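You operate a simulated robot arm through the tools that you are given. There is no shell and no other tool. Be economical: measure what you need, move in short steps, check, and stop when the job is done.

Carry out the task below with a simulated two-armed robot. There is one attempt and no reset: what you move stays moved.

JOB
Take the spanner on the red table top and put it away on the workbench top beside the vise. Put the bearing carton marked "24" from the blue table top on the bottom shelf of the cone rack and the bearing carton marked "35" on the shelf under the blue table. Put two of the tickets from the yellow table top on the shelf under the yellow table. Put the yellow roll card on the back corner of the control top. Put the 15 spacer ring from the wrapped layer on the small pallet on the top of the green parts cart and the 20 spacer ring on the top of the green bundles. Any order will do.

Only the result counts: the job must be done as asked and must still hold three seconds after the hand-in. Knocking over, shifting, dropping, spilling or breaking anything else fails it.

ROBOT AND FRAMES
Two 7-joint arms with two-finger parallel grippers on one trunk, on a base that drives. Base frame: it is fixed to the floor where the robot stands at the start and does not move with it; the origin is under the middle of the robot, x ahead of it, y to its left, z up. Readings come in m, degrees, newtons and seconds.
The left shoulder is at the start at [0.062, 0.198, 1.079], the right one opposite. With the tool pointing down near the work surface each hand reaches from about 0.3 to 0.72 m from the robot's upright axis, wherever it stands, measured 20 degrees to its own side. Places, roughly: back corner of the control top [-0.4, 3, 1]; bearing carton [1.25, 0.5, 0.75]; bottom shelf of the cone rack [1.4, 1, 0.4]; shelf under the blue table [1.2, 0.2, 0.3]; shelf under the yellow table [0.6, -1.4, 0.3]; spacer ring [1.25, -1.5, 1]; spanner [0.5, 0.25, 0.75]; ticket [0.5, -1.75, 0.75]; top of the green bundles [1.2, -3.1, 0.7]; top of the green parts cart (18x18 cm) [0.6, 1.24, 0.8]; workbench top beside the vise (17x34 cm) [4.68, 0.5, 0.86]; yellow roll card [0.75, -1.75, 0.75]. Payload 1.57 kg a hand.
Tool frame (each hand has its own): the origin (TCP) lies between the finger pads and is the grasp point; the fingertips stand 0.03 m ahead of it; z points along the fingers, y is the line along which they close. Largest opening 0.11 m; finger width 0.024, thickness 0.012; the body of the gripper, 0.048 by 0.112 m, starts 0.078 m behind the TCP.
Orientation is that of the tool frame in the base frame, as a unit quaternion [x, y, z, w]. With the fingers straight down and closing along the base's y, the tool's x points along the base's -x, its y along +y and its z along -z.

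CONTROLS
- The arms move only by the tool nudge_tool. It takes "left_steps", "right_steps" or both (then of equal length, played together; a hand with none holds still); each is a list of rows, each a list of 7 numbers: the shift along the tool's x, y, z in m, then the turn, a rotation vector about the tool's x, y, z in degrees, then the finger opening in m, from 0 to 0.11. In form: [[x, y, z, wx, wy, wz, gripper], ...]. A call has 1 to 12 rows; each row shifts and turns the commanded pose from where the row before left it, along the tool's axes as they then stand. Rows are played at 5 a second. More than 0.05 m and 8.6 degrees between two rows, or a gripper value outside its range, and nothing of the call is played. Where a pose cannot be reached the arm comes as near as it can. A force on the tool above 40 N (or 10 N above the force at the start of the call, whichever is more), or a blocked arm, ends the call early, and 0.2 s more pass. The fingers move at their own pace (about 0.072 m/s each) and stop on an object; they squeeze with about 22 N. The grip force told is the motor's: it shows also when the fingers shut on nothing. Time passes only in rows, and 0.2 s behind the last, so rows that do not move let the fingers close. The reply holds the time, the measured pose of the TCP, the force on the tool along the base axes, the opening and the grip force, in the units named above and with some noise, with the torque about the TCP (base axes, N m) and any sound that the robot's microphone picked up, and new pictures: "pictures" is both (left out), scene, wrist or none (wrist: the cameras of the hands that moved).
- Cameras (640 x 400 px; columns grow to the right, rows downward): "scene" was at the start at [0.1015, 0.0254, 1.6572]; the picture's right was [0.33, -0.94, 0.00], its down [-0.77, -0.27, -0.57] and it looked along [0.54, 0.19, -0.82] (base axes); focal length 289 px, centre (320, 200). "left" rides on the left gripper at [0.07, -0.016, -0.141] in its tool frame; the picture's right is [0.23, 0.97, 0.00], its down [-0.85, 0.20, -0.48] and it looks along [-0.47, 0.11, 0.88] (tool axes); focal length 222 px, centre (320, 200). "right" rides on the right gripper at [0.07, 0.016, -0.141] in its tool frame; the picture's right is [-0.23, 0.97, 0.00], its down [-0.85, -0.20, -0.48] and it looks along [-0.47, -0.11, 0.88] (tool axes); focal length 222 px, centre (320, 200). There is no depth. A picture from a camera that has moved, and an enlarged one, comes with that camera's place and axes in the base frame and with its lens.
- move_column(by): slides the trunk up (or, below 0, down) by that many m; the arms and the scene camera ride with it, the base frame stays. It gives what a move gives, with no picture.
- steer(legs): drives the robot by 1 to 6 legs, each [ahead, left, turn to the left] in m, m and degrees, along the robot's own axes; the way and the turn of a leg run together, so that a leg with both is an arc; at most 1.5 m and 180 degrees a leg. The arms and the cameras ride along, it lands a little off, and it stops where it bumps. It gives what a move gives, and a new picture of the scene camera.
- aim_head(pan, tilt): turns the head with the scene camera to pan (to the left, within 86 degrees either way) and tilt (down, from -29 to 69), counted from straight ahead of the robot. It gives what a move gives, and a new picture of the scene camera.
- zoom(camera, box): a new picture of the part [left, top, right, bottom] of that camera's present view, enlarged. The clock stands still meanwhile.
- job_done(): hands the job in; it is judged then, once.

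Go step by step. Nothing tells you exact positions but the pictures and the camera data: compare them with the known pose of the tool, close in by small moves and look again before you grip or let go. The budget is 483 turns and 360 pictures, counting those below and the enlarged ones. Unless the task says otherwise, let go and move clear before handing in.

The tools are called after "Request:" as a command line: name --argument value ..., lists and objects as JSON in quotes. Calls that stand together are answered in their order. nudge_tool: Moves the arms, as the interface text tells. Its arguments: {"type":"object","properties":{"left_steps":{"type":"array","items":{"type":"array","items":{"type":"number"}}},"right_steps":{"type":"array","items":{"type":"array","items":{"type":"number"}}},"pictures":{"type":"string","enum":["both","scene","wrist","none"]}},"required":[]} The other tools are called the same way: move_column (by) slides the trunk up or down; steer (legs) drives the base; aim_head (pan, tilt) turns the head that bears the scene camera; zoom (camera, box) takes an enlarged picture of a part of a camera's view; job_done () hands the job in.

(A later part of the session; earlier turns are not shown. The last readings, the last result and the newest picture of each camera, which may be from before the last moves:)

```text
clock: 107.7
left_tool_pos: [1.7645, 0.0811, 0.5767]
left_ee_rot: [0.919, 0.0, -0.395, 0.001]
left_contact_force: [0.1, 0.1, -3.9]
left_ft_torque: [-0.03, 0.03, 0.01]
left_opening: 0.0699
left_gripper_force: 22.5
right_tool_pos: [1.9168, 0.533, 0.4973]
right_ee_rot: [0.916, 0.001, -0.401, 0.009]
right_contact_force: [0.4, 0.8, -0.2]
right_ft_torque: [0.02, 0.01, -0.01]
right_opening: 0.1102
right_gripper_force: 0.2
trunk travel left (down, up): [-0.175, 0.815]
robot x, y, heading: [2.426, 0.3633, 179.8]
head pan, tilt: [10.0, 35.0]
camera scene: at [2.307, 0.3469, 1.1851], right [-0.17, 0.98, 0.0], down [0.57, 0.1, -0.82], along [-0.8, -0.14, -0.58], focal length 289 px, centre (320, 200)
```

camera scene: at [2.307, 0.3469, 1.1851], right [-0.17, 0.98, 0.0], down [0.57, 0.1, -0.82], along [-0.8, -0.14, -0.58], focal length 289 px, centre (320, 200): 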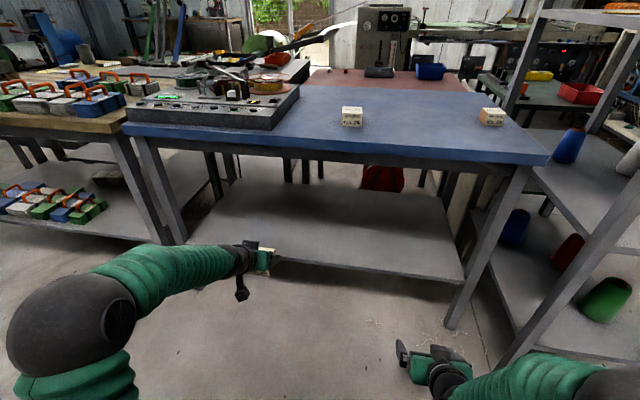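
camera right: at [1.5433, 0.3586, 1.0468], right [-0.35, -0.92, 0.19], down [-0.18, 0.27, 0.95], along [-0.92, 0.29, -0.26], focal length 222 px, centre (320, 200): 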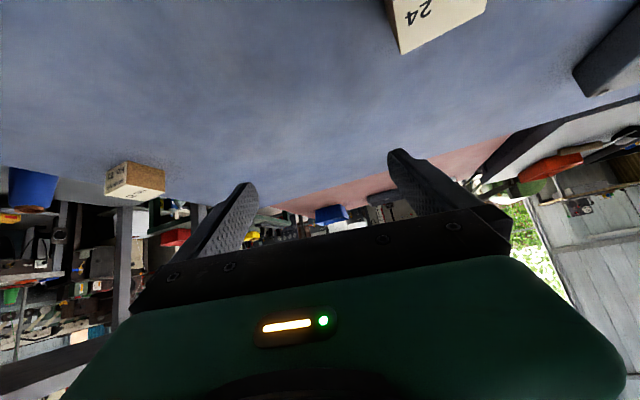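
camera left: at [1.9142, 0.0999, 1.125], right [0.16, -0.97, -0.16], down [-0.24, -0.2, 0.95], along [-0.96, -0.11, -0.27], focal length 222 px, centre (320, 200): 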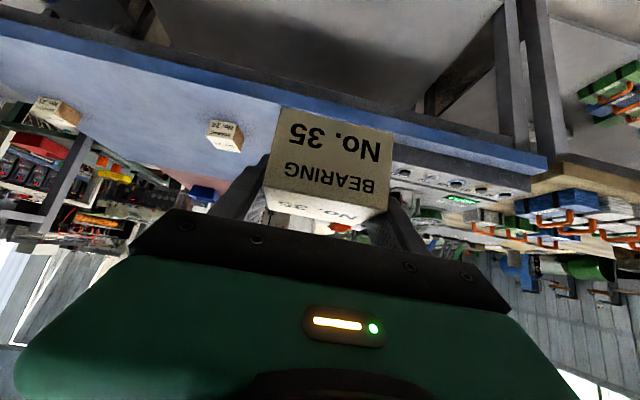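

Clear view: the shelf is empty, z≈0.32, front edge x≈1.54. I lower a bit more and drive in.

Request:
move_column --by -0.15

Request:
steer --legs '[[0.3, 0, 0]]'

Request:
aim_head --pan 15 --tilt 40

Request:
nudge_tool --left_steps '[[0, 0, 0, 0, 0, 0, 0]]' --pictures "wrist"

```text
clock: 109.4
left_tool_pos: [1.7645, 0.0805, 0.4275]
left_ee_rot: [0.919, 0.001, -0.395, 0.001]
left_contact_force: [-0.7, -0.6, -2.6]
left_ft_torque: [-0.02, 0.01, 0.01]
left_opening: 0.0698
left_gripper_force: 21.6
right_tool_pos: [1.9185, 0.5345, 0.3491]
right_ee_rot: [0.916, 0.002, -0.401, 0.009]
right_contact_force: [-0.2, -0.1, 0.2]
right_ft_torque: [0.01, 0.04, -0.01]
right_opening: 0.1099
right_gripper_force: 0.1
trunk travel left (down, up): [-0.025, 0.965]
robot x, y, heading: [2.4271, 0.3606, 179.8]
head pan, tilt: [10.0, 35.0]
```

```text
clock: 111.5
left_tool_pos: [1.4618, 0.0766, 0.4278]
left_ee_rot: [0.919, 0.004, -0.394, 0.002]
left_contact_force: [0.2, -0.1, -3.1]
left_ft_torque: [0.02, 0.04, 0.01]
left_opening: 0.0702
left_gripper_force: 22.0
right_tool_pos: [1.6133, 0.5307, 0.348]
right_ee_rot: [0.916, 0.004, -0.4, 0.01]
right_contact_force: [0.6, 0.5, 0.4]
right_ft_torque: [0.0, -0.01, 0.0]
right_opening: 0.1103
right_gripper_force: 0.1
trunk travel left (down, up): [-0.025, 0.965]
robot x, y, heading: [2.1215, 0.362, -179.6]
head pan, tilt: [10.0, 35.0]
camera scene: at [2.0029, 0.3456, 1.0351], right [-0.18, 0.98, 0.0], down [0.57, 0.1, -0.82], along [-0.8, -0.15, -0.58], focal length 289 px, centre (320, 200)
```

scene: 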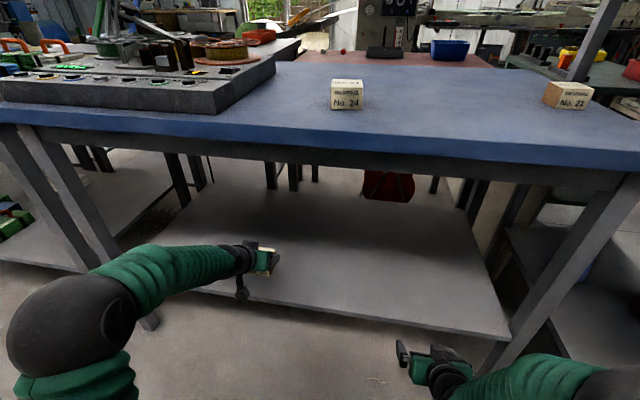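

```text
clock: 112.1
left_tool_pos: [1.4627, 0.078, 0.4296]
left_ee_rot: [0.919, 0.003, -0.394, 0.002]
left_contact_force: [-0.4, -0.3, -2.5]
left_ft_torque: [0.03, 0.02, -0.02]
left_opening: 0.0701
left_gripper_force: 21.6
right_tool_pos: [1.6128, 0.5306, 0.3481]
right_ee_rot: [0.916, 0.004, -0.4, 0.01]
right_contact_force: [-0.3, 0.2, 1.0]
right_ft_torque: [-0.02, -0.01, 0.03]
right_opening: 0.11
right_gripper_force: 0.1
trunk travel left (down, up): [-0.025, 0.965]
robot x, y, heading: [2.1212, 0.3626, -179.8]
head pan, tilt: [15.0, 40.0]
camera scene: at [2.0076, 0.339, 1.0276], right [-0.26, 0.96, 0.0], down [0.62, 0.17, -0.76], along [-0.74, -0.2, -0.64], focal length 289 px, centre (320, 200)
```

scene: 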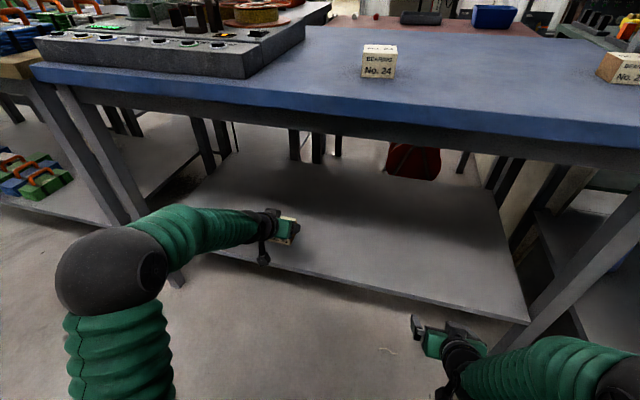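

```text
clock: 112.5
left_tool_pos: [1.4627, 0.0765, 0.4294]
left_ee_rot: [0.919, 0.003, -0.395, 0.002]
left_contact_force: [0.0, 0.1, -2.9]
left_ft_torque: [0.01, 0.0, 0.0]
left_opening: 0.07
left_gripper_force: 21.9
right_tool_pos: [1.6147, 0.5302, 0.3472]
right_ee_rot: [0.916, 0.004, -0.4, 0.01]
right_contact_force: [-0.2, 0.6, 0.7]
right_ft_torque: [0.0, -0.02, -0.01]
right_opening: 0.1097
right_gripper_force: 0.2
trunk travel left (down, up): [-0.025, 0.965]
robot x, y, heading: [2.1236, 0.3635, -179.7]
head pan, tilt: [15.0, 40.0]
camera left: at [1.6129, 0.0961, 0.4755], right [0.16, -0.97, -0.16], down [-0.24, -0.2, 0.95], along [-0.96, -0.12, -0.27], focal length 222 px, centre (320, 200)
```

left: 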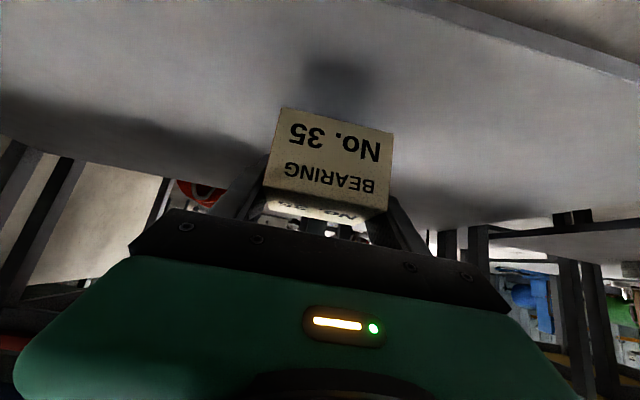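

Request:
nudge_tool --left_steps '[[-0.022, 0, 0.022, 0, 0, 0, 0], [-0.022, 0, 0.022, 0, 0, 0, 0], [0.014, 0, 0.014, 0, 0, 0, 0], [0.014, 0, 0.014, 0, 0, 0, 0], [0.004, 0, 0.004, 0, 0, 0, 0], [0.003, 0, 0.003, 0, 0, 0, 0], [0, 0, 0, 0, 0, 0, 0]]' --pictures "both"

Request:
zoom --camera "scene" --box '[220, 180, 380, 280]'

```text
clock: 114.1
left_tool_pos: [1.3982, 0.0774, 0.3801]
left_ee_rot: [0.919, 0.003, -0.395, 0.003]
left_contact_force: [0.4, -0.4, -2.3]
left_ft_torque: [0.02, 0.02, -0.02]
left_opening: 0.0702
left_gripper_force: 22.7
right_tool_pos: [1.6134, 0.5306, 0.3487]
right_ee_rot: [0.916, 0.003, -0.4, 0.009]
right_contact_force: [-0.6, -0.8, 0.7]
right_ft_torque: [0.0, -0.02, -0.02]
right_opening: 0.11
right_gripper_force: 0.0
trunk travel left (down, up): [-0.025, 0.965]
robot x, y, heading: [2.1244, 0.3612, -179.5]
head pan, tilt: [15.0, 40.0]
camera scene: at [2.0073, 0.3389, 1.0275], right [-0.26, 0.96, 0.0], down [0.62, 0.17, -0.76], along [-0.74, -0.2, -0.65], focal length 289 px, centre (320, 200)
camera left: at [1.5487, 0.0955, 0.4277], right [0.16, -0.97, -0.16], down [-0.24, -0.2, 0.95], along [-0.96, -0.12, -0.27], focal length 222 px, centre (320, 200)
```

scene: 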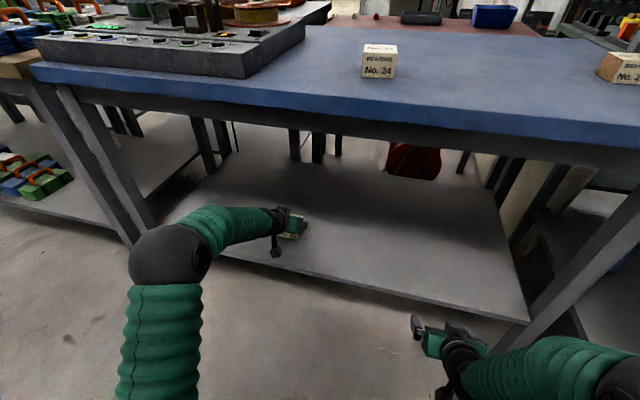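
left: 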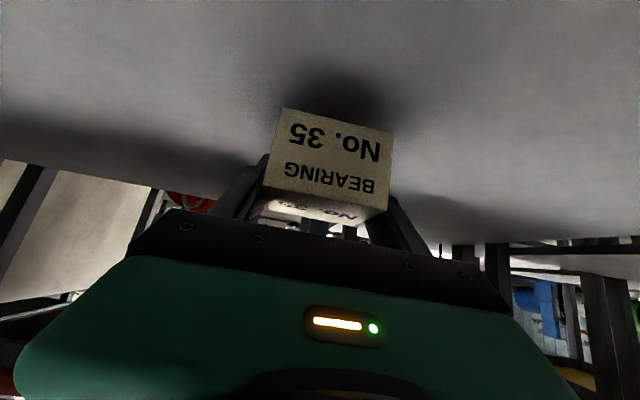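

```text
4.00 times, centred on (300, 230) of scene
camera zoom: at [2.0073, 0.3389, 1.0275], right [-0.26, 0.96, 0.0], down [0.62, 0.17, -0.76], along [-0.74, -0.2, -0.65], focal length 1156 px, centre (400, 80)
```

zoom: 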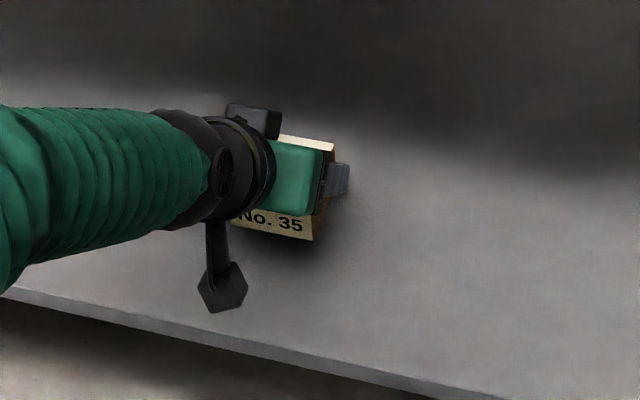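

Still hovering by a couple of cm; I lower in small steps until contact.

Request:
nudge_tool --left_steps '[[0.004, 0, 0.004, 0, 0, 0, 0], [0.004, 0, 0.004, 0, 0, 0, 0], [0.003, 0, 0.003, 0, 0, 0, 0], [0.002, 0, 0.002, 0, 0, 0, 0], [0, 0, 0, 0, 0, 0, 0]]' --pictures "wrist"

```text
clock: 115.3
left_tool_pos: [1.3971, 0.0773, 0.3617]
left_ee_rot: [0.919, 0.004, -0.395, 0.002]
left_contact_force: [0.8, 1.0, -2.9]
left_ft_torque: [-0.03, 0.0, -0.03]
left_opening: 0.07
left_gripper_force: 22.0
right_tool_pos: [1.613, 0.5305, 0.3489]
right_ee_rot: [0.916, 0.003, -0.4, 0.009]
right_contact_force: [0.2, 0.2, -0.3]
right_ft_torque: [-0.04, -0.02, 0.01]
right_opening: 0.1101
right_gripper_force: 0.0
trunk travel left (down, up): [-0.025, 0.965]
robot x, y, heading: [2.1211, 0.3651, -179.6]
head pan, tilt: [15.0, 40.0]
camera left: at [1.5482, 0.096, 0.4094], right [0.16, -0.97, -0.16], down [-0.24, -0.2, 0.95], along [-0.96, -0.12, -0.27], focal length 222 px, centre (320, 200)
```

left: 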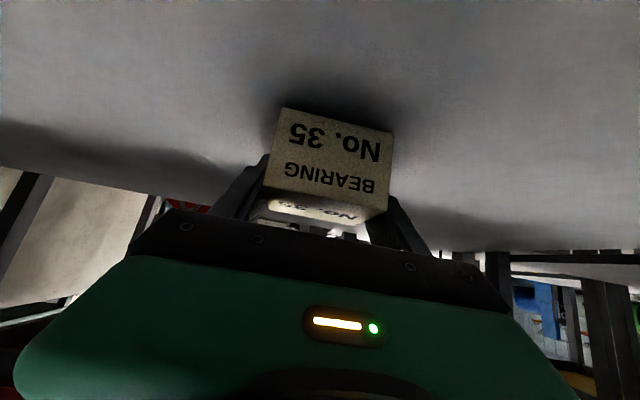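

Request:
nudge_tool --left_steps '[[0.003, 0, 0.003, 0, 0, 0, 0], [0.002, 0, 0.002, 0, 0, 0, 0], [0.002, 0, 0.002, 0, 0, 0, 0], [0, 0, 0, 0, 0, 0, 0]]' --pictures "wrist"

```text
clock: 116.3
left_tool_pos: [1.3977, 0.0768, 0.3564]
left_ee_rot: [0.918, 0.003, -0.397, 0.002]
left_contact_force: [1.6, 0.8, 10.5]
left_ft_torque: [0.32, -0.53, -0.04]
left_opening: 0.0697
left_gripper_force: 22.2
right_tool_pos: [1.6141, 0.5298, 0.3492]
right_ee_rot: [0.916, 0.004, -0.402, 0.011]
right_contact_force: [0.1, -0.7, 0.2]
right_ft_torque: [0.0, -0.02, 0.0]
right_opening: 0.11
right_gripper_force: 0.1
trunk travel left (down, up): [-0.025, 0.965]
robot x, y, heading: [2.1211, 0.3598, -179.7]
head pan, tilt: [15.0, 40.0]
camera left: at [1.5473, 0.0953, 0.4023], right [0.16, -0.97, -0.16], down [-0.23, -0.2, 0.95], along [-0.96, -0.12, -0.26], focal length 222 px, centre (320, 200)
```

left: 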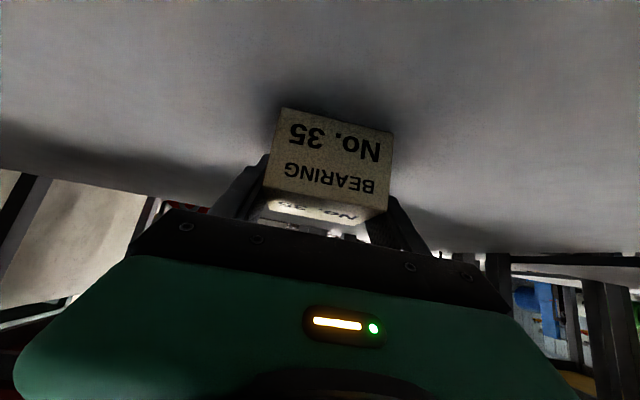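

Contact (10 N). I open and pull back along the fingers.

Request:
nudge_tool --left_steps '[[0, 0, 0, 0, 0, 0, 0.11], [0, 0, 0, 0, 0, 0, 0.11], [0, 0, -0.03, 0, 0, 0, 0.11], [0, 0, -0.04, 0, 0, 0, 0.11], [0, 0, -0.04, 0, 0, 0, 0.11]]' --pictures "both"

```text
clock: 117.5
left_tool_pos: [1.4783, 0.0785, 0.4274]
left_ee_rot: [0.919, 0.003, -0.394, 0.002]
left_contact_force: [-0.1, -1.1, -0.1]
left_ft_torque: [-0.02, 0.02, -0.01]
left_opening: 0.1099
left_gripper_force: 0.0
right_tool_pos: [1.6136, 0.5297, 0.348]
right_ee_rot: [0.916, 0.004, -0.401, 0.01]
right_contact_force: [-0.2, -0.2, -1.5]
right_ft_torque: [0.01, 0.03, 0.01]
right_opening: 0.1099
right_gripper_force: 0.1
trunk travel left (down, up): [-0.025, 0.965]
robot x, y, heading: [2.1249, 0.3589, -179.8]
head pan, tilt: [15.0, 40.0]
camera scene: at [2.0081, 0.3394, 1.0276], right [-0.26, 0.96, 0.0], down [0.62, 0.17, -0.76], along [-0.74, -0.2, -0.64], focal length 289 px, centre (320, 200)
camera left: at [1.6283, 0.0972, 0.4744], right [0.16, -0.97, -0.16], down [-0.24, -0.2, 0.95], along [-0.96, -0.12, -0.27], focal length 222 px, centre (320, 200)
```

scene: 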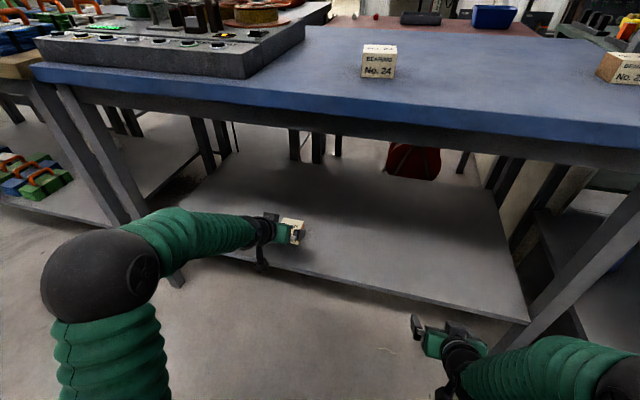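
left: 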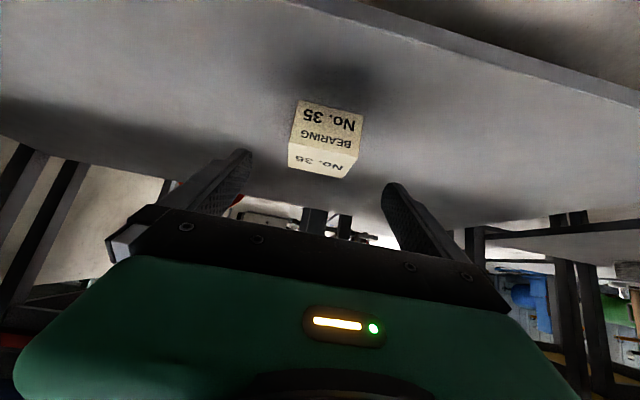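

Carton 35 is on the shelf. Now I back off, raise the trunk and line the right hand up with carton 24.

Request:
steer --legs '[[-0.35, 0, 0]]'

Request:
move_column --by 0.4

Request:
move_column --by 0.25

Request:
nudge_tool --left_steps '[[0.03, 0, -0.03, 0, 0, 0, 0.11], [0.03, 0, -0.03, 0, 0, 0, 0.11], [0.03, 0, -0.03, 0, 0, 0, 0.11]]' --right_steps '[[-0.03, -0.015, 0.03, 0, 0, 0, 0.11], [-0.03, -0.015, 0.03, 0, 0, 0, 0.11], [0, 0, 0, 0, 0, 0, 0.11]]' --pictures "none"

Request:
steer --legs '[[0, 0.27, 0]]'

```text
clock: 119.8
left_tool_pos: [1.8387, 0.0768, 0.4276]
left_ee_rot: [0.919, 0.007, -0.395, 0.004]
left_contact_force: [-0.5, 0.4, -0.2]
left_ft_torque: [-0.04, -0.02, -0.02]
left_opening: 0.1099
left_gripper_force: 0.0
right_tool_pos: [1.9708, 0.5284, 0.3481]
right_ee_rot: [0.916, 0.007, -0.401, 0.012]
right_contact_force: [0.1, -0.1, -0.1]
right_ft_torque: [0.02, 0.02, 0.0]
right_opening: 0.1101
right_gripper_force: 0.1
trunk travel left (down, up): [-0.025, 0.965]
robot x, y, heading: [2.4828, 0.3659, -179.4]
head pan, tilt: [15.0, 40.0]
camera scene: at [2.3671, 0.3415, 1.0277], right [-0.27, 0.96, 0.0], down [0.62, 0.17, -0.76], along [-0.74, -0.21, -0.64], focal length 289 px, centre (320, 200)
```

scene: 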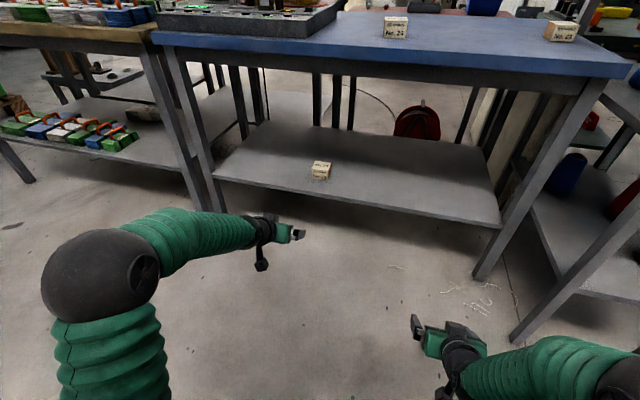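

```text
clock: 123.7
left_tool_pos: [1.8383, 0.0763, 0.8278]
left_ee_rot: [0.918, 0.007, -0.396, 0.004]
left_contact_force: [-0.3, -0.2, 0.2]
left_ft_torque: [0.01, 0.02, 0.03]
left_opening: 0.1103
left_gripper_force: 0.0
right_tool_pos: [1.971, 0.5289, 0.7491]
right_ee_rot: [0.916, 0.006, -0.401, 0.011]
right_contact_force: [-0.5, 0.0, -0.5]
right_ft_torque: [0.01, 0.01, -0.01]
right_opening: 0.1098
right_gripper_force: 0.1
trunk travel left (down, up): [-0.425, 0.565]
robot x, y, heading: [2.4777, 0.3664, -179.1]
head pan, tilt: [15.0, 40.0]
```

```text
clock: 126.3
left_tool_pos: [1.8378, 0.0758, 1.0778]
left_ee_rot: [0.918, 0.006, -0.396, 0.003]
left_contact_force: [0.2, 0.5, -0.3]
left_ft_torque: [-0.02, 0.0, -0.01]
left_opening: 0.1102
left_gripper_force: 0.1
right_tool_pos: [1.9711, 0.5291, 0.9987]
right_ee_rot: [0.916, 0.007, -0.401, 0.012]
right_contact_force: [-0.1, -0.4, -0.1]
right_ft_torque: [0.02, 0.03, 0.01]
right_opening: 0.1098
right_gripper_force: 0.1
trunk travel left (down, up): [-0.675, 0.315]
robot x, y, heading: [2.4829, 0.3678, -179.1]
head pan, tilt: [15.0, 40.0]
```

```text
clock: 127.1
left_tool_pos: [1.9676, 0.0812, 1.0731]
left_ee_rot: [0.918, 0.006, -0.397, 0.004]
left_contact_force: [0.3, -0.5, 0.1]
left_ft_torque: [0.03, -0.02, -0.01]
left_opening: 0.11
left_gripper_force: 0.1
right_tool_pos: [1.8878, 0.5596, 1.0054]
right_ee_rot: [0.915, 0.006, -0.403, 0.012]
right_contact_force: [0.0, 0.6, -0.6]
right_ft_torque: [-0.01, -0.01, 0.02]
right_opening: 0.1098
right_gripper_force: 0.0
trunk travel left (down, up): [-0.675, 0.315]
robot x, y, heading: [2.4812, 0.3622, -179.1]
head pan, tilt: [15.0, 40.0]
```

```text
clock: 129.0
left_tool_pos: [1.9683, -0.1781, 1.0739]
left_ee_rot: [0.919, 0.002, -0.395, 0.009]
left_contact_force: [-0.6, -0.2, -0.2]
left_ft_torque: [0.02, -0.01, 0.0]
left_opening: 0.1101
left_gripper_force: 0.0
right_tool_pos: [1.8892, 0.3005, 1.0023]
right_ee_rot: [0.916, 0.003, -0.4, 0.017]
right_contact_force: [0.4, -0.6, -0.1]
right_ft_torque: [0.02, 0.0, 0.01]
right_opening: 0.1098
right_gripper_force: 0.1
trunk travel left (down, up): [-0.675, 0.315]
robot x, y, heading: [2.4842, 0.0942, -179.5]
head pan, tilt: [15.0, 40.0]
camera scene: at [2.369, 0.0885, 1.6779], right [-0.27, 0.96, -0.01], down [0.62, 0.16, -0.77], along [-0.74, -0.21, -0.64], focal length 289 px, centre (320, 200)
```

scene: 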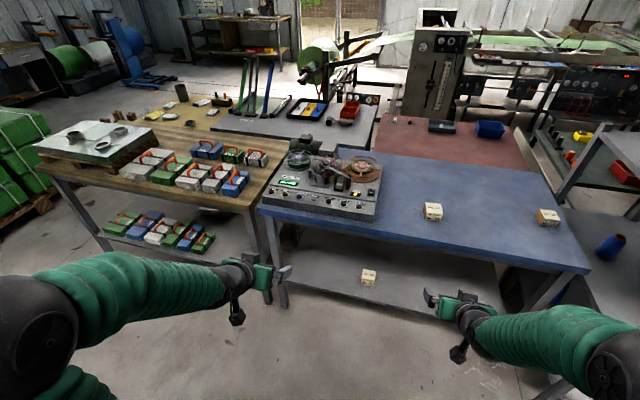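

Request:
steer --legs '[[0.39, 0, 0]]'

Request:
nudge_tool --right_steps '[[0, 0, 0, 0, 0, 0, 0.11]]' --pictures "wrist"

```text
clock: 131.4
left_tool_pos: [1.5819, -0.1838, 1.073]
left_ee_rot: [0.918, 0.001, -0.396, 0.003]
left_contact_force: [-0.5, 0.4, -0.3]
left_ft_torque: [0.0, 0.01, 0.03]
left_opening: 0.1101
left_gripper_force: 0.0
right_tool_pos: [1.5062, 0.2937, 1.0053]
right_ee_rot: [0.915, 0.0, -0.402, 0.011]
right_contact_force: [0.6, 0.6, -0.2]
right_ft_torque: [-0.01, 0.02, 0.04]
right_opening: 0.1101
right_gripper_force: 0.0
trunk travel left (down, up): [-0.675, 0.315]
robot x, y, heading: [2.0929, 0.0942, -179.8]
head pan, tilt: [15.0, 40.0]
camera scene: at [1.9841, 0.073, 1.6779], right [-0.26, 0.97, 0.0], down [0.62, 0.17, -0.77], along [-0.74, -0.2, -0.64], focal length 289 px, centre (320, 200)
```

scene: 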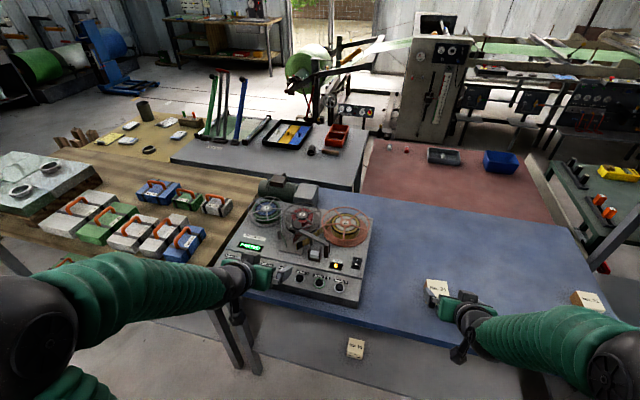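

```text
clock: 131.8
left_tool_pos: [1.5821, -0.1878, 1.0715]
left_ee_rot: [0.918, 0.001, -0.397, 0.0]
left_contact_force: [-0.6, 0.1, -0.8]
left_ft_torque: [0.02, 0.02, -0.03]
left_opening: 0.1098
left_gripper_force: 0.1
right_tool_pos: [1.507, 0.2918, 1.0059]
right_ee_rot: [0.915, 0.001, -0.404, 0.009]
right_contact_force: [-0.1, -1.2, -0.1]
right_ft_torque: [0.01, 0.03, 0.0]
right_opening: 0.11
right_gripper_force: 0.2
trunk travel left (down, up): [-0.675, 0.315]
robot x, y, heading: [2.0954, 0.0923, -179.9]
head pan, tilt: [15.0, 40.0]
camera right: at [1.658, 0.2757, 1.0487], right [-0.14, -0.97, 0.18], down [-0.23, 0.21, 0.95], along [-0.96, 0.1, -0.25], focal length 222 px, centre (320, 200)
```

right: 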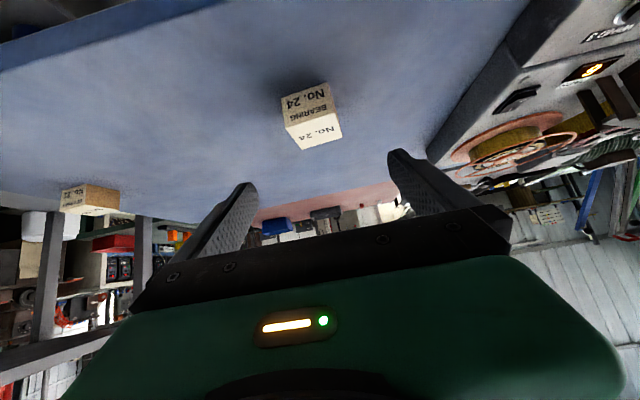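

Request:
nudge_tool --right_steps '[[0.015, -0.002, 0.04, 0, 0, 0, 0.11], [0, 0, 0.04, 0, 0, 0, 0.11], [0, 0, 0.04, 0, 0, 0, 0.11], [0, 0, 0, 0, 0, 0, 0.11]]' --pictures "wrist"

```text
clock: 132.8
left_tool_pos: [1.5804, -0.1864, 1.0713]
left_ee_rot: [0.918, 0.002, -0.397, 0.001]
left_contact_force: [0.9, 0.2, -0.4]
left_ft_torque: [0.0, 0.01, 0.0]
left_opening: 0.1101
left_gripper_force: 0.0
right_tool_pos: [1.4262, 0.2903, 0.9114]
right_ee_rot: [0.915, 0.001, -0.404, 0.009]
right_contact_force: [0.1, -1.0, -0.3]
right_ft_torque: [-0.02, 0.01, -0.01]
right_opening: 0.1101
right_gripper_force: 0.0
trunk travel left (down, up): [-0.675, 0.315]
robot x, y, heading: [2.0951, 0.0922, -180.1]
head pan, tilt: [15.0, 40.0]
camera right: at [1.5772, 0.2762, 0.9553], right [-0.14, -0.97, 0.18], down [-0.23, 0.21, 0.95], along [-0.96, 0.1, -0.25], focal length 222 px, centre (320, 200)
```

right: 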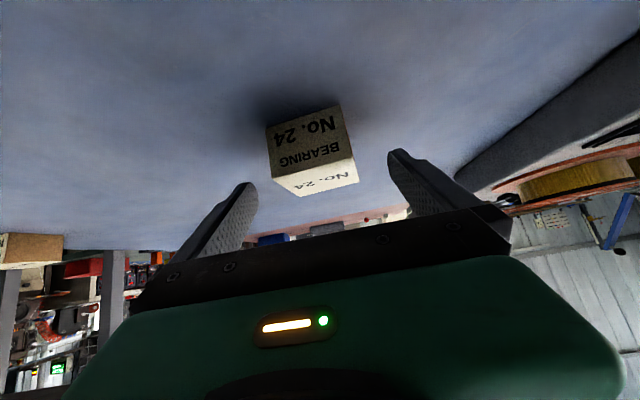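

Request:
nudge_tool --right_steps '[[0, -0.002, 0.034, 0, 0, 0, 0.11], [0, 0, 0, 0, 0, 0, 0.0], [0, 0, 0, 0, 0, 0, 0.0], [0, 0, 0, 0, 0, 0, 0.0], [0, 0, 0, 0, 0, 0, 0.0]]' --pictures "none"

Request:
nudge_tool --right_steps '[[-0.014, 0, -0.014, 0, 0, 0, 0], [-0.035, 0, -0.033, 0, 0, 0, 0], [-0.035, 0, -0.033, 0, 0, 0, 0]]' --pictures "wrist"

```text
clock: 134.0
left_tool_pos: [1.5806, -0.1869, 1.0708]
left_ee_rot: [0.918, 0.002, -0.397, 0.002]
left_contact_force: [0.4, -0.2, 0.8]
left_ft_torque: [0.03, 0.04, -0.04]
left_opening: 0.1101
left_gripper_force: 0.1
right_tool_pos: [1.4025, 0.2915, 0.8888]
right_ee_rot: [0.915, 0.001, -0.402, 0.01]
right_contact_force: [0.2, 0.9, 2.6]
right_ft_torque: [0.14, -0.17, 0.02]
right_opening: 0.0618
right_gripper_force: 22.1
trunk travel left (down, up): [-0.675, 0.315]
robot x, y, heading: [2.0941, 0.0911, -180.0]
head pan, tilt: [15.0, 40.0]
```

```text
clock: 134.8
left_tool_pos: [1.5817, -0.1871, 1.0718]
left_ee_rot: [0.917, 0.001, -0.398, 0.001]
left_contact_force: [0.5, -0.1, 0.6]
left_ft_torque: [0.02, 0.02, 0.01]
left_opening: 0.11
left_gripper_force: 0.1
right_tool_pos: [1.4073, 0.2963, 1.0071]
right_ee_rot: [0.915, 0.002, -0.402, 0.01]
right_contact_force: [-0.2, -0.4, -2.3]
right_ft_torque: [0.01, -0.02, 0.02]
right_opening: 0.0617
right_gripper_force: 21.9
trunk travel left (down, up): [-0.675, 0.315]
robot x, y, heading: [2.0985, 0.0921, -179.6]
head pan, tilt: [15.0, 40.0]
camera right: at [1.5584, 0.2813, 1.0504], right [-0.14, -0.97, 0.18], down [-0.23, 0.21, 0.95], along [-0.96, 0.1, -0.25], focal length 222 px, centre (320, 200)
```

right: 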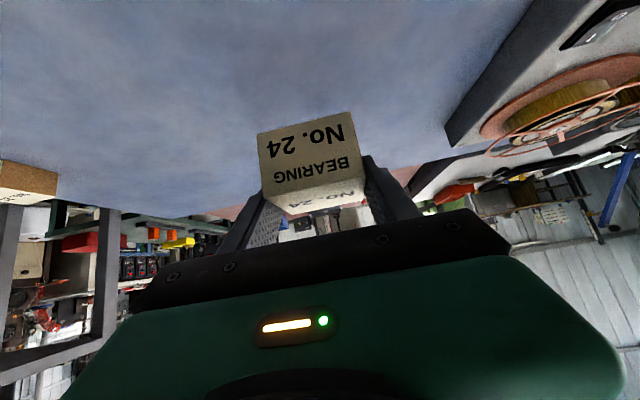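

Carton 24 gripped. I back off and move toward the cone rack's end.

Request:
steer --legs '[[-0.6, 0, 0], [0, -0.78, 0]]'

Request:
move_column --by -0.4

Request:
aim_head --pan -10 --tilt 30

```text
clock: 142.1
left_tool_pos: [2.1873, 0.6201, 1.0703]
left_ee_rot: [0.918, -0.005, -0.397, -0.002]
left_contact_force: [-0.8, 0.1, 0.8]
left_ft_torque: [0.06, 0.02, 0.0]
left_opening: 0.11
left_gripper_force: 0.1
right_tool_pos: [2.0206, 1.1061, 1.0065]
right_ee_rot: [0.915, -0.005, -0.402, 0.005]
right_contact_force: [0.3, 0.6, -2.0]
right_ft_torque: [0.01, -0.01, -0.02]
right_opening: 0.0621
right_gripper_force: 21.8
trunk travel left (down, up): [-0.675, 0.315]
robot x, y, heading: [2.7103, 0.8928, 179.1]
head pan, tilt: [15.0, 40.0]
camera scene: at [2.5925, 0.8668, 1.6775], right [-0.24, 0.97, 0.0], down [0.63, 0.16, -0.76], along [-0.74, -0.19, -0.65], focal length 289 px, centre (320, 200)
```

scene: 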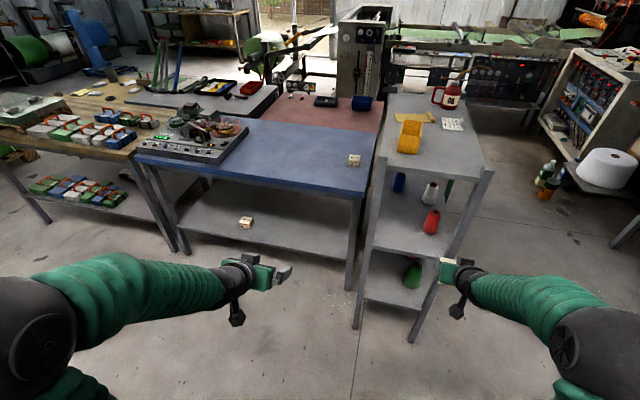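

```text
clock: 146.0
left_tool_pos: [2.1885, 0.6237, 0.6708]
left_ee_rot: [0.918, -0.007, -0.397, -0.002]
left_contact_force: [0.9, -0.1, -0.3]
left_ft_torque: [0.01, 0.0, 0.02]
left_opening: 0.1105
left_gripper_force: 0.2
right_tool_pos: [2.0244, 1.1091, 0.6076]
right_ee_rot: [0.915, -0.005, -0.403, 0.007]
right_contact_force: [-0.1, 0.0, -2.7]
right_ft_torque: [-0.01, 0.0, 0.0]
right_opening: 0.0617
right_gripper_force: 22.4
trunk travel left (down, up): [-0.275, 0.715]
robot x, y, heading: [2.7112, 0.8909, 179.3]
head pan, tilt: [15.0, 40.0]
```

```text
clock: 146.9
left_tool_pos: [2.1894, 0.6234, 0.6722]
left_ee_rot: [0.918, -0.006, -0.397, -0.001]
left_contact_force: [0.8, -0.4, 0.1]
left_ft_torque: [0.01, -0.01, 0.01]
left_opening: 0.1097
left_gripper_force: 0.1
right_tool_pos: [2.025, 1.1092, 0.6073]
right_ee_rot: [0.915, -0.006, -0.404, 0.006]
right_contact_force: [-0.2, -0.1, -2.1]
right_ft_torque: [0.0, 0.02, -0.01]
right_opening: 0.0619
right_gripper_force: 22.2
trunk travel left (down, up): [-0.275, 0.715]
robot x, y, heading: [2.712, 0.8956, 179.3]
head pan, tilt: [-10.0, 30.0]
camera scene: at [2.5873, 0.9101, 1.2929], right [0.19, 0.98, 0.0], down [0.49, -0.09, -0.86], along [-0.85, 0.16, -0.5], focal length 289 px, centre (320, 200)
```

scene: 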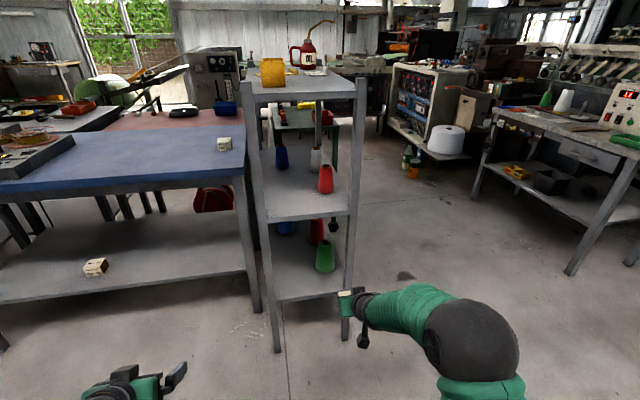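

The rack's bottom shelf is z≈0.33, end posts at y 0.86 and 1.19, x≈1.745; free space front-left around (1.65, 0.97). I line up.

Request:
move_column --by -0.17

Request:
steer --legs '[[0, 0.135, 0.8], [0.17, 0, 0]]'

Request:
nudge_tool --right_steps '[[0, 0, 0, 0, 0, 0, 0]]' --pictures "wrist"

```text
clock: 148.8
left_tool_pos: [2.1911, 0.6231, 0.5024]
left_ee_rot: [0.918, -0.006, -0.397, -0.002]
left_contact_force: [0.1, 0.2, 0.6]
left_ft_torque: [0.02, -0.03, 0.03]
left_opening: 0.11
left_gripper_force: 0.1
right_tool_pos: [2.023, 1.1087, 0.4382]
right_ee_rot: [0.915, -0.005, -0.403, 0.007]
right_contact_force: [0.6, 0.6, -2.5]
right_ft_torque: [-0.01, -0.01, 0.05]
right_opening: 0.0616
right_gripper_force: 21.7
trunk travel left (down, up): [-0.105, 0.885]
robot x, y, heading: [2.7104, 0.8933, 179.0]
head pan, tilt: [-10.0, 30.0]
```

```text
clock: 151.2
left_tool_pos: [2.0198, 0.4866, 0.5009]
left_ee_rot: [0.918, -0.001, -0.396, 0.0]
left_contact_force: [0.4, 0.0, 0.0]
left_ft_torque: [0.04, 0.01, -0.02]
left_opening: 0.11
left_gripper_force: 0.1
right_tool_pos: [1.8478, 0.9701, 0.4365]
right_ee_rot: [0.915, -0.002, -0.403, 0.008]
right_contact_force: [-0.5, 0.6, -2.9]
right_ft_torque: [0.0, 0.0, 0.03]
right_opening: 0.0616
right_gripper_force: 22.4
trunk travel left (down, up): [-0.105, 0.885]
robot x, y, heading: [2.5377, 0.76, 179.5]
head pan, tilt: [-10.0, 30.0]
camera scene: at [2.4145, 0.7771, 1.1229], right [0.18, 0.98, 0.0], down [0.49, -0.09, -0.86], along [-0.85, 0.15, -0.5], focal length 289 px, centre (320, 200)
```

scene: 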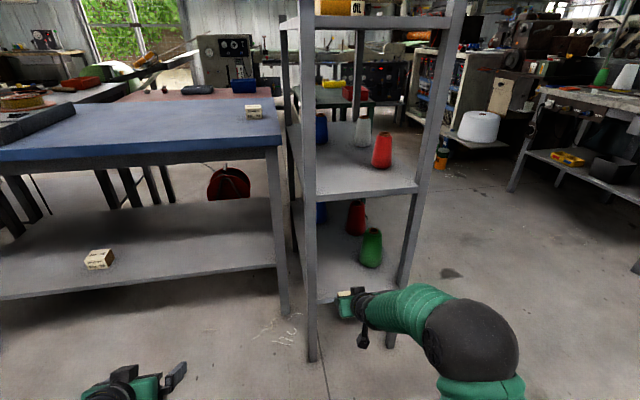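

```text
clock: 151.6
left_tool_pos: [2.0202, 0.4858, 0.5017]
left_ee_rot: [0.917, 0.0, -0.398, 0.001]
left_contact_force: [-0.5, -0.5, 0.0]
left_ft_torque: [-0.02, -0.01, 0.0]
left_opening: 0.1101
left_gripper_force: 0.1
right_tool_pos: [1.8499, 0.9701, 0.4376]
right_ee_rot: [0.915, -0.001, -0.402, 0.009]
right_contact_force: [-0.2, 0.4, -2.2]
right_ft_torque: [-0.02, -0.01, 0.02]
right_opening: 0.0619
right_gripper_force: 22.0
trunk travel left (down, up): [-0.105, 0.885]
robot x, y, heading: [2.5378, 0.7583, 179.4]
head pan, tilt: [-10.0, 30.0]
camera right: at [2.0005, 0.9541, 0.4808], right [-0.15, -0.97, 0.18], down [-0.23, 0.21, 0.95], along [-0.96, 0.1, -0.25], focal length 222 px, centre (320, 200)
```

right: 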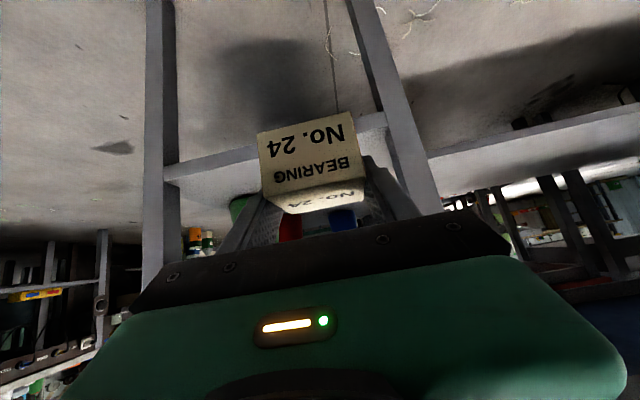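

Request:
nudge_tool --right_steps '[[0, -0.015, 0, 0, 0, 0, 0]]' --pictures "none"

Request:
steer --legs '[[0.1, 0, 0]]'

Request:
nudge_tool --right_steps '[[0, 0, 0, 0, 0, 0, 0]]' --pictures "wrist"

Request:
zoom --camera "scene" --box '[270, 220, 430, 320]'

```text
clock: 151.9
left_tool_pos: [2.0205, 0.4857, 0.503]
left_ee_rot: [0.917, -0.002, -0.398, 0.001]
left_contact_force: [0.4, -0.4, 0.0]
left_ft_torque: [-0.03, 0.02, 0.0]
left_opening: 0.1098
left_gripper_force: 0.1
right_tool_pos: [1.8502, 0.9856, 0.4367]
right_ee_rot: [0.915, -0.001, -0.403, 0.008]
right_contact_force: [-0.3, -0.2, -2.0]
right_ft_torque: [-0.01, -0.04, 0.02]
right_opening: 0.0617
right_gripper_force: 22.1
trunk travel left (down, up): [-0.105, 0.885]
robot x, y, heading: [2.5361, 0.7581, 180.0]
head pan, tilt: [-10.0, 30.0]
```

```text
clock: 153.1
left_tool_pos: [1.92, 0.4863, 0.5031]
left_ee_rot: [0.918, 0.0, -0.397, 0.002]
left_contact_force: [-0.3, -0.3, 0.6]
left_ft_torque: [0.01, 0.02, -0.02]
left_opening: 0.1101
left_gripper_force: 0.1
right_tool_pos: [1.7488, 0.9839, 0.4357]
right_ee_rot: [0.915, -0.001, -0.403, 0.008]
right_contact_force: [-0.1, -0.9, -2.4]
right_ft_torque: [-0.02, -0.03, 0.02]
right_opening: 0.0617
right_gripper_force: 22.2
trunk travel left (down, up): [-0.105, 0.885]
robot x, y, heading: [2.4358, 0.7576, 179.9]
head pan, tilt: [-10.0, 30.0]
camera scene: at [2.3133, 0.7772, 1.1228], right [0.18, 0.98, 0.0], down [0.49, -0.09, -0.86], along [-0.85, 0.15, -0.5], focal length 289 px, centre (320, 200)
```

scene: 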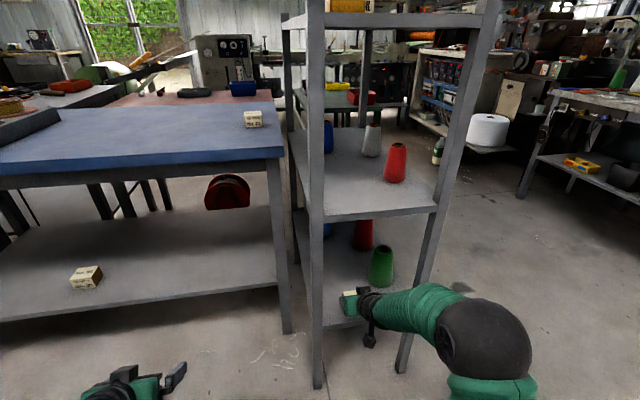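

```text
clock: 153.5
left_tool_pos: [1.9197, 0.485, 0.5029]
left_ee_rot: [0.917, -0.002, -0.398, 0.0]
left_contact_force: [0.0, -0.1, 0.1]
left_ft_torque: [-0.02, 0.01, -0.01]
left_opening: 0.1099
left_gripper_force: 0.1
right_tool_pos: [1.7495, 0.9852, 0.4374]
right_ee_rot: [0.915, 0.0, -0.403, 0.008]
right_contact_force: [0.0, 0.1, -2.7]
right_ft_torque: [-0.03, 0.0, 0.01]
right_opening: 0.0616
right_gripper_force: 21.9
trunk travel left (down, up): [-0.105, 0.885]
robot x, y, heading: [2.4364, 0.7618, 179.6]
head pan, tilt: [-10.0, 30.0]
camera right: at [1.9006, 0.9699, 0.4806], right [-0.15, -0.97, 0.18], down [-0.22, 0.21, 0.95], along [-0.96, 0.1, -0.25], focal length 222 px, centre (320, 200)
```

right: 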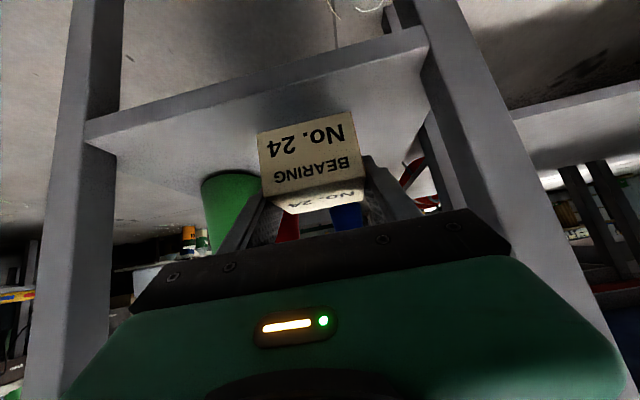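

```text
4.00 times, centred on (350, 270) of scene
camera zoom: at [2.3138, 0.7771, 1.1229], right [0.18, 0.98, 0.0], down [0.49, -0.09, -0.86], along [-0.85, 0.15, -0.5], focal length 1156 px, centre (200, -80)
```

zoom: 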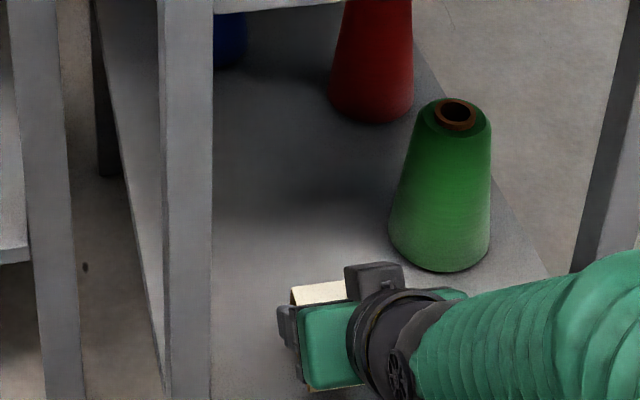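

Request:
steer --legs '[[0.09, 0, 0]]'

Request:
nudge_tool --right_steps '[[0.014, 0, 0.013, 0, 0, 0, 0], [0.014, 0, 0.013, 0, 0, 0, 0], [0.007, 0, 0.007, 0, 0, 0, 0], [0, 0, 0, 0, 0, 0, 0]]' --pictures "both"

Request:
zoom --camera "scene" --box '[270, 230, 430, 330]'

```text
clock: 154.6
left_tool_pos: [1.8288, 0.4863, 0.5014]
left_ee_rot: [0.917, -0.001, -0.398, 0.001]
left_contact_force: [-0.9, -0.1, -0.2]
left_ft_torque: [0.0, 0.02, 0.02]
left_opening: 0.1098
left_gripper_force: 0.1
right_tool_pos: [1.6586, 0.9846, 0.4374]
right_ee_rot: [0.915, -0.001, -0.404, 0.009]
right_contact_force: [0.7, 0.7, -1.7]
right_ft_torque: [-0.04, 0.0, -0.03]
right_opening: 0.0618
right_gripper_force: 22.2
trunk travel left (down, up): [-0.105, 0.885]
robot x, y, heading: [2.342, 0.7647, 179.7]
head pan, tilt: [-10.0, 30.0]
camera scene: at [2.2218, 0.7774, 1.1228], right [0.18, 0.98, 0.0], down [0.49, -0.09, -0.86], along [-0.85, 0.15, -0.5], focal length 289 px, centre (320, 200)
```

scene: 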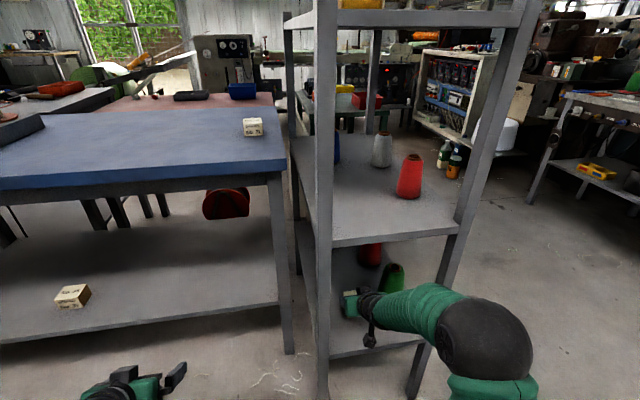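

```text
clock: 155.6
left_tool_pos: [1.8297, 0.4866, 0.5033]
left_ee_rot: [0.917, -0.001, -0.398, 0.001]
left_contact_force: [0.1, 0.4, 0.0]
left_ft_torque: [-0.01, -0.02, -0.01]
left_opening: 0.11
left_gripper_force: 0.1
right_tool_pos: [1.6578, 0.9854, 0.3896]
right_ee_rot: [0.914, 0.0, -0.405, 0.008]
right_contact_force: [0.2, -0.5, 0.2]
right_ft_torque: [0.06, -0.08, -0.04]
right_opening: 0.0619
right_gripper_force: 22.0
trunk travel left (down, up): [-0.105, 0.885]
robot x, y, heading: [2.3451, 0.7629, 179.8]
head pan, tilt: [-10.0, 30.0]
camera scene: at [2.2225, 0.7772, 1.123], right [0.18, 0.98, 0.0], down [0.49, -0.09, -0.86], along [-0.85, 0.15, -0.5], focal length 289 px, centre (320, 200)
camera right: at [1.8085, 0.9703, 0.4325], right [-0.15, -0.97, 0.18], down [-0.22, 0.21, 0.95], along [-0.96, 0.1, -0.25], focal length 222 px, centre (320, 200)
```

scene: 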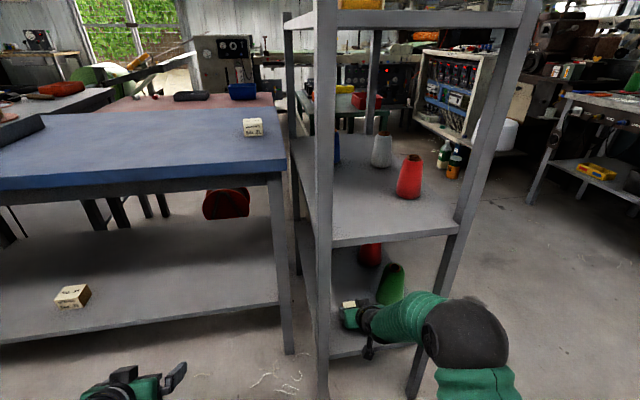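
right: 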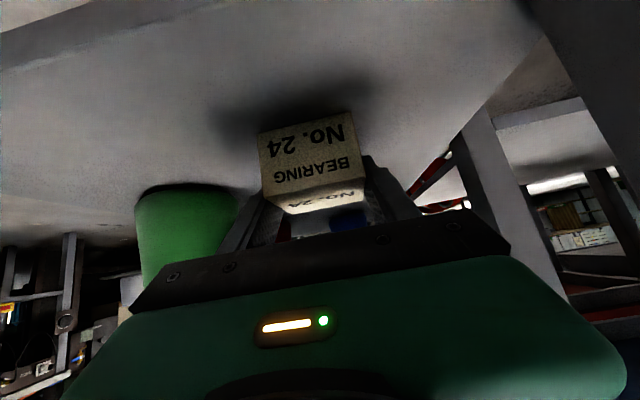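

```text
4.00 times, centred on (350, 280) of scene
camera zoom: at [2.2225, 0.7772, 1.123], right [0.18, 0.98, 0.0], down [0.49, -0.09, -0.86], along [-0.85, 0.15, -0.5], focal length 1156 px, centre (200, -120)
```

zoom: 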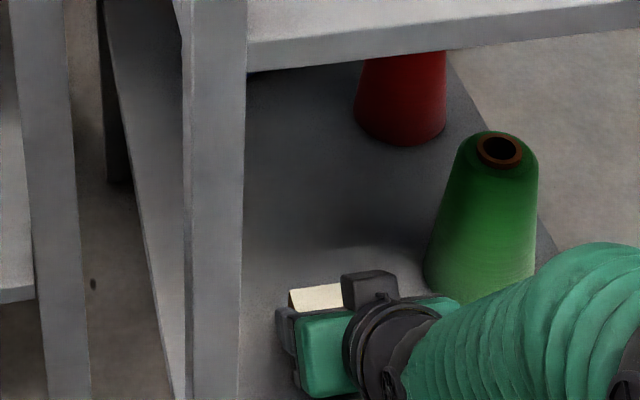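

Request:
nudge_tool --right_steps '[[0.002, 0, 0.002, 0, 0, 0, 0], [0.0015, 0, 0.0015, 0, 0, 0, 0], [0, 0, 0, 0, 0, 0, 0]]' --pictures "none"

```text
clock: 156.4
left_tool_pos: [1.8295, 0.4855, 0.5043]
left_ee_rot: [0.917, -0.001, -0.4, 0.0]
left_contact_force: [0.1, -0.1, 0.0]
left_ft_torque: [-0.01, -0.03, -0.01]
left_opening: 0.1099
left_gripper_force: 0.0
right_tool_pos: [1.6564, 0.985, 0.3883]
right_ee_rot: [0.913, -0.001, -0.408, 0.007]
right_contact_force: [1.8, 4.0, 16.9]
right_ft_torque: [0.68, 0.11, -0.1]
right_opening: 0.0619
right_gripper_force: 22.3
trunk travel left (down, up): [-0.105, 0.885]
robot x, y, heading: [2.3428, 0.7632, 179.9]
head pan, tilt: [-10.0, 30.0]
```

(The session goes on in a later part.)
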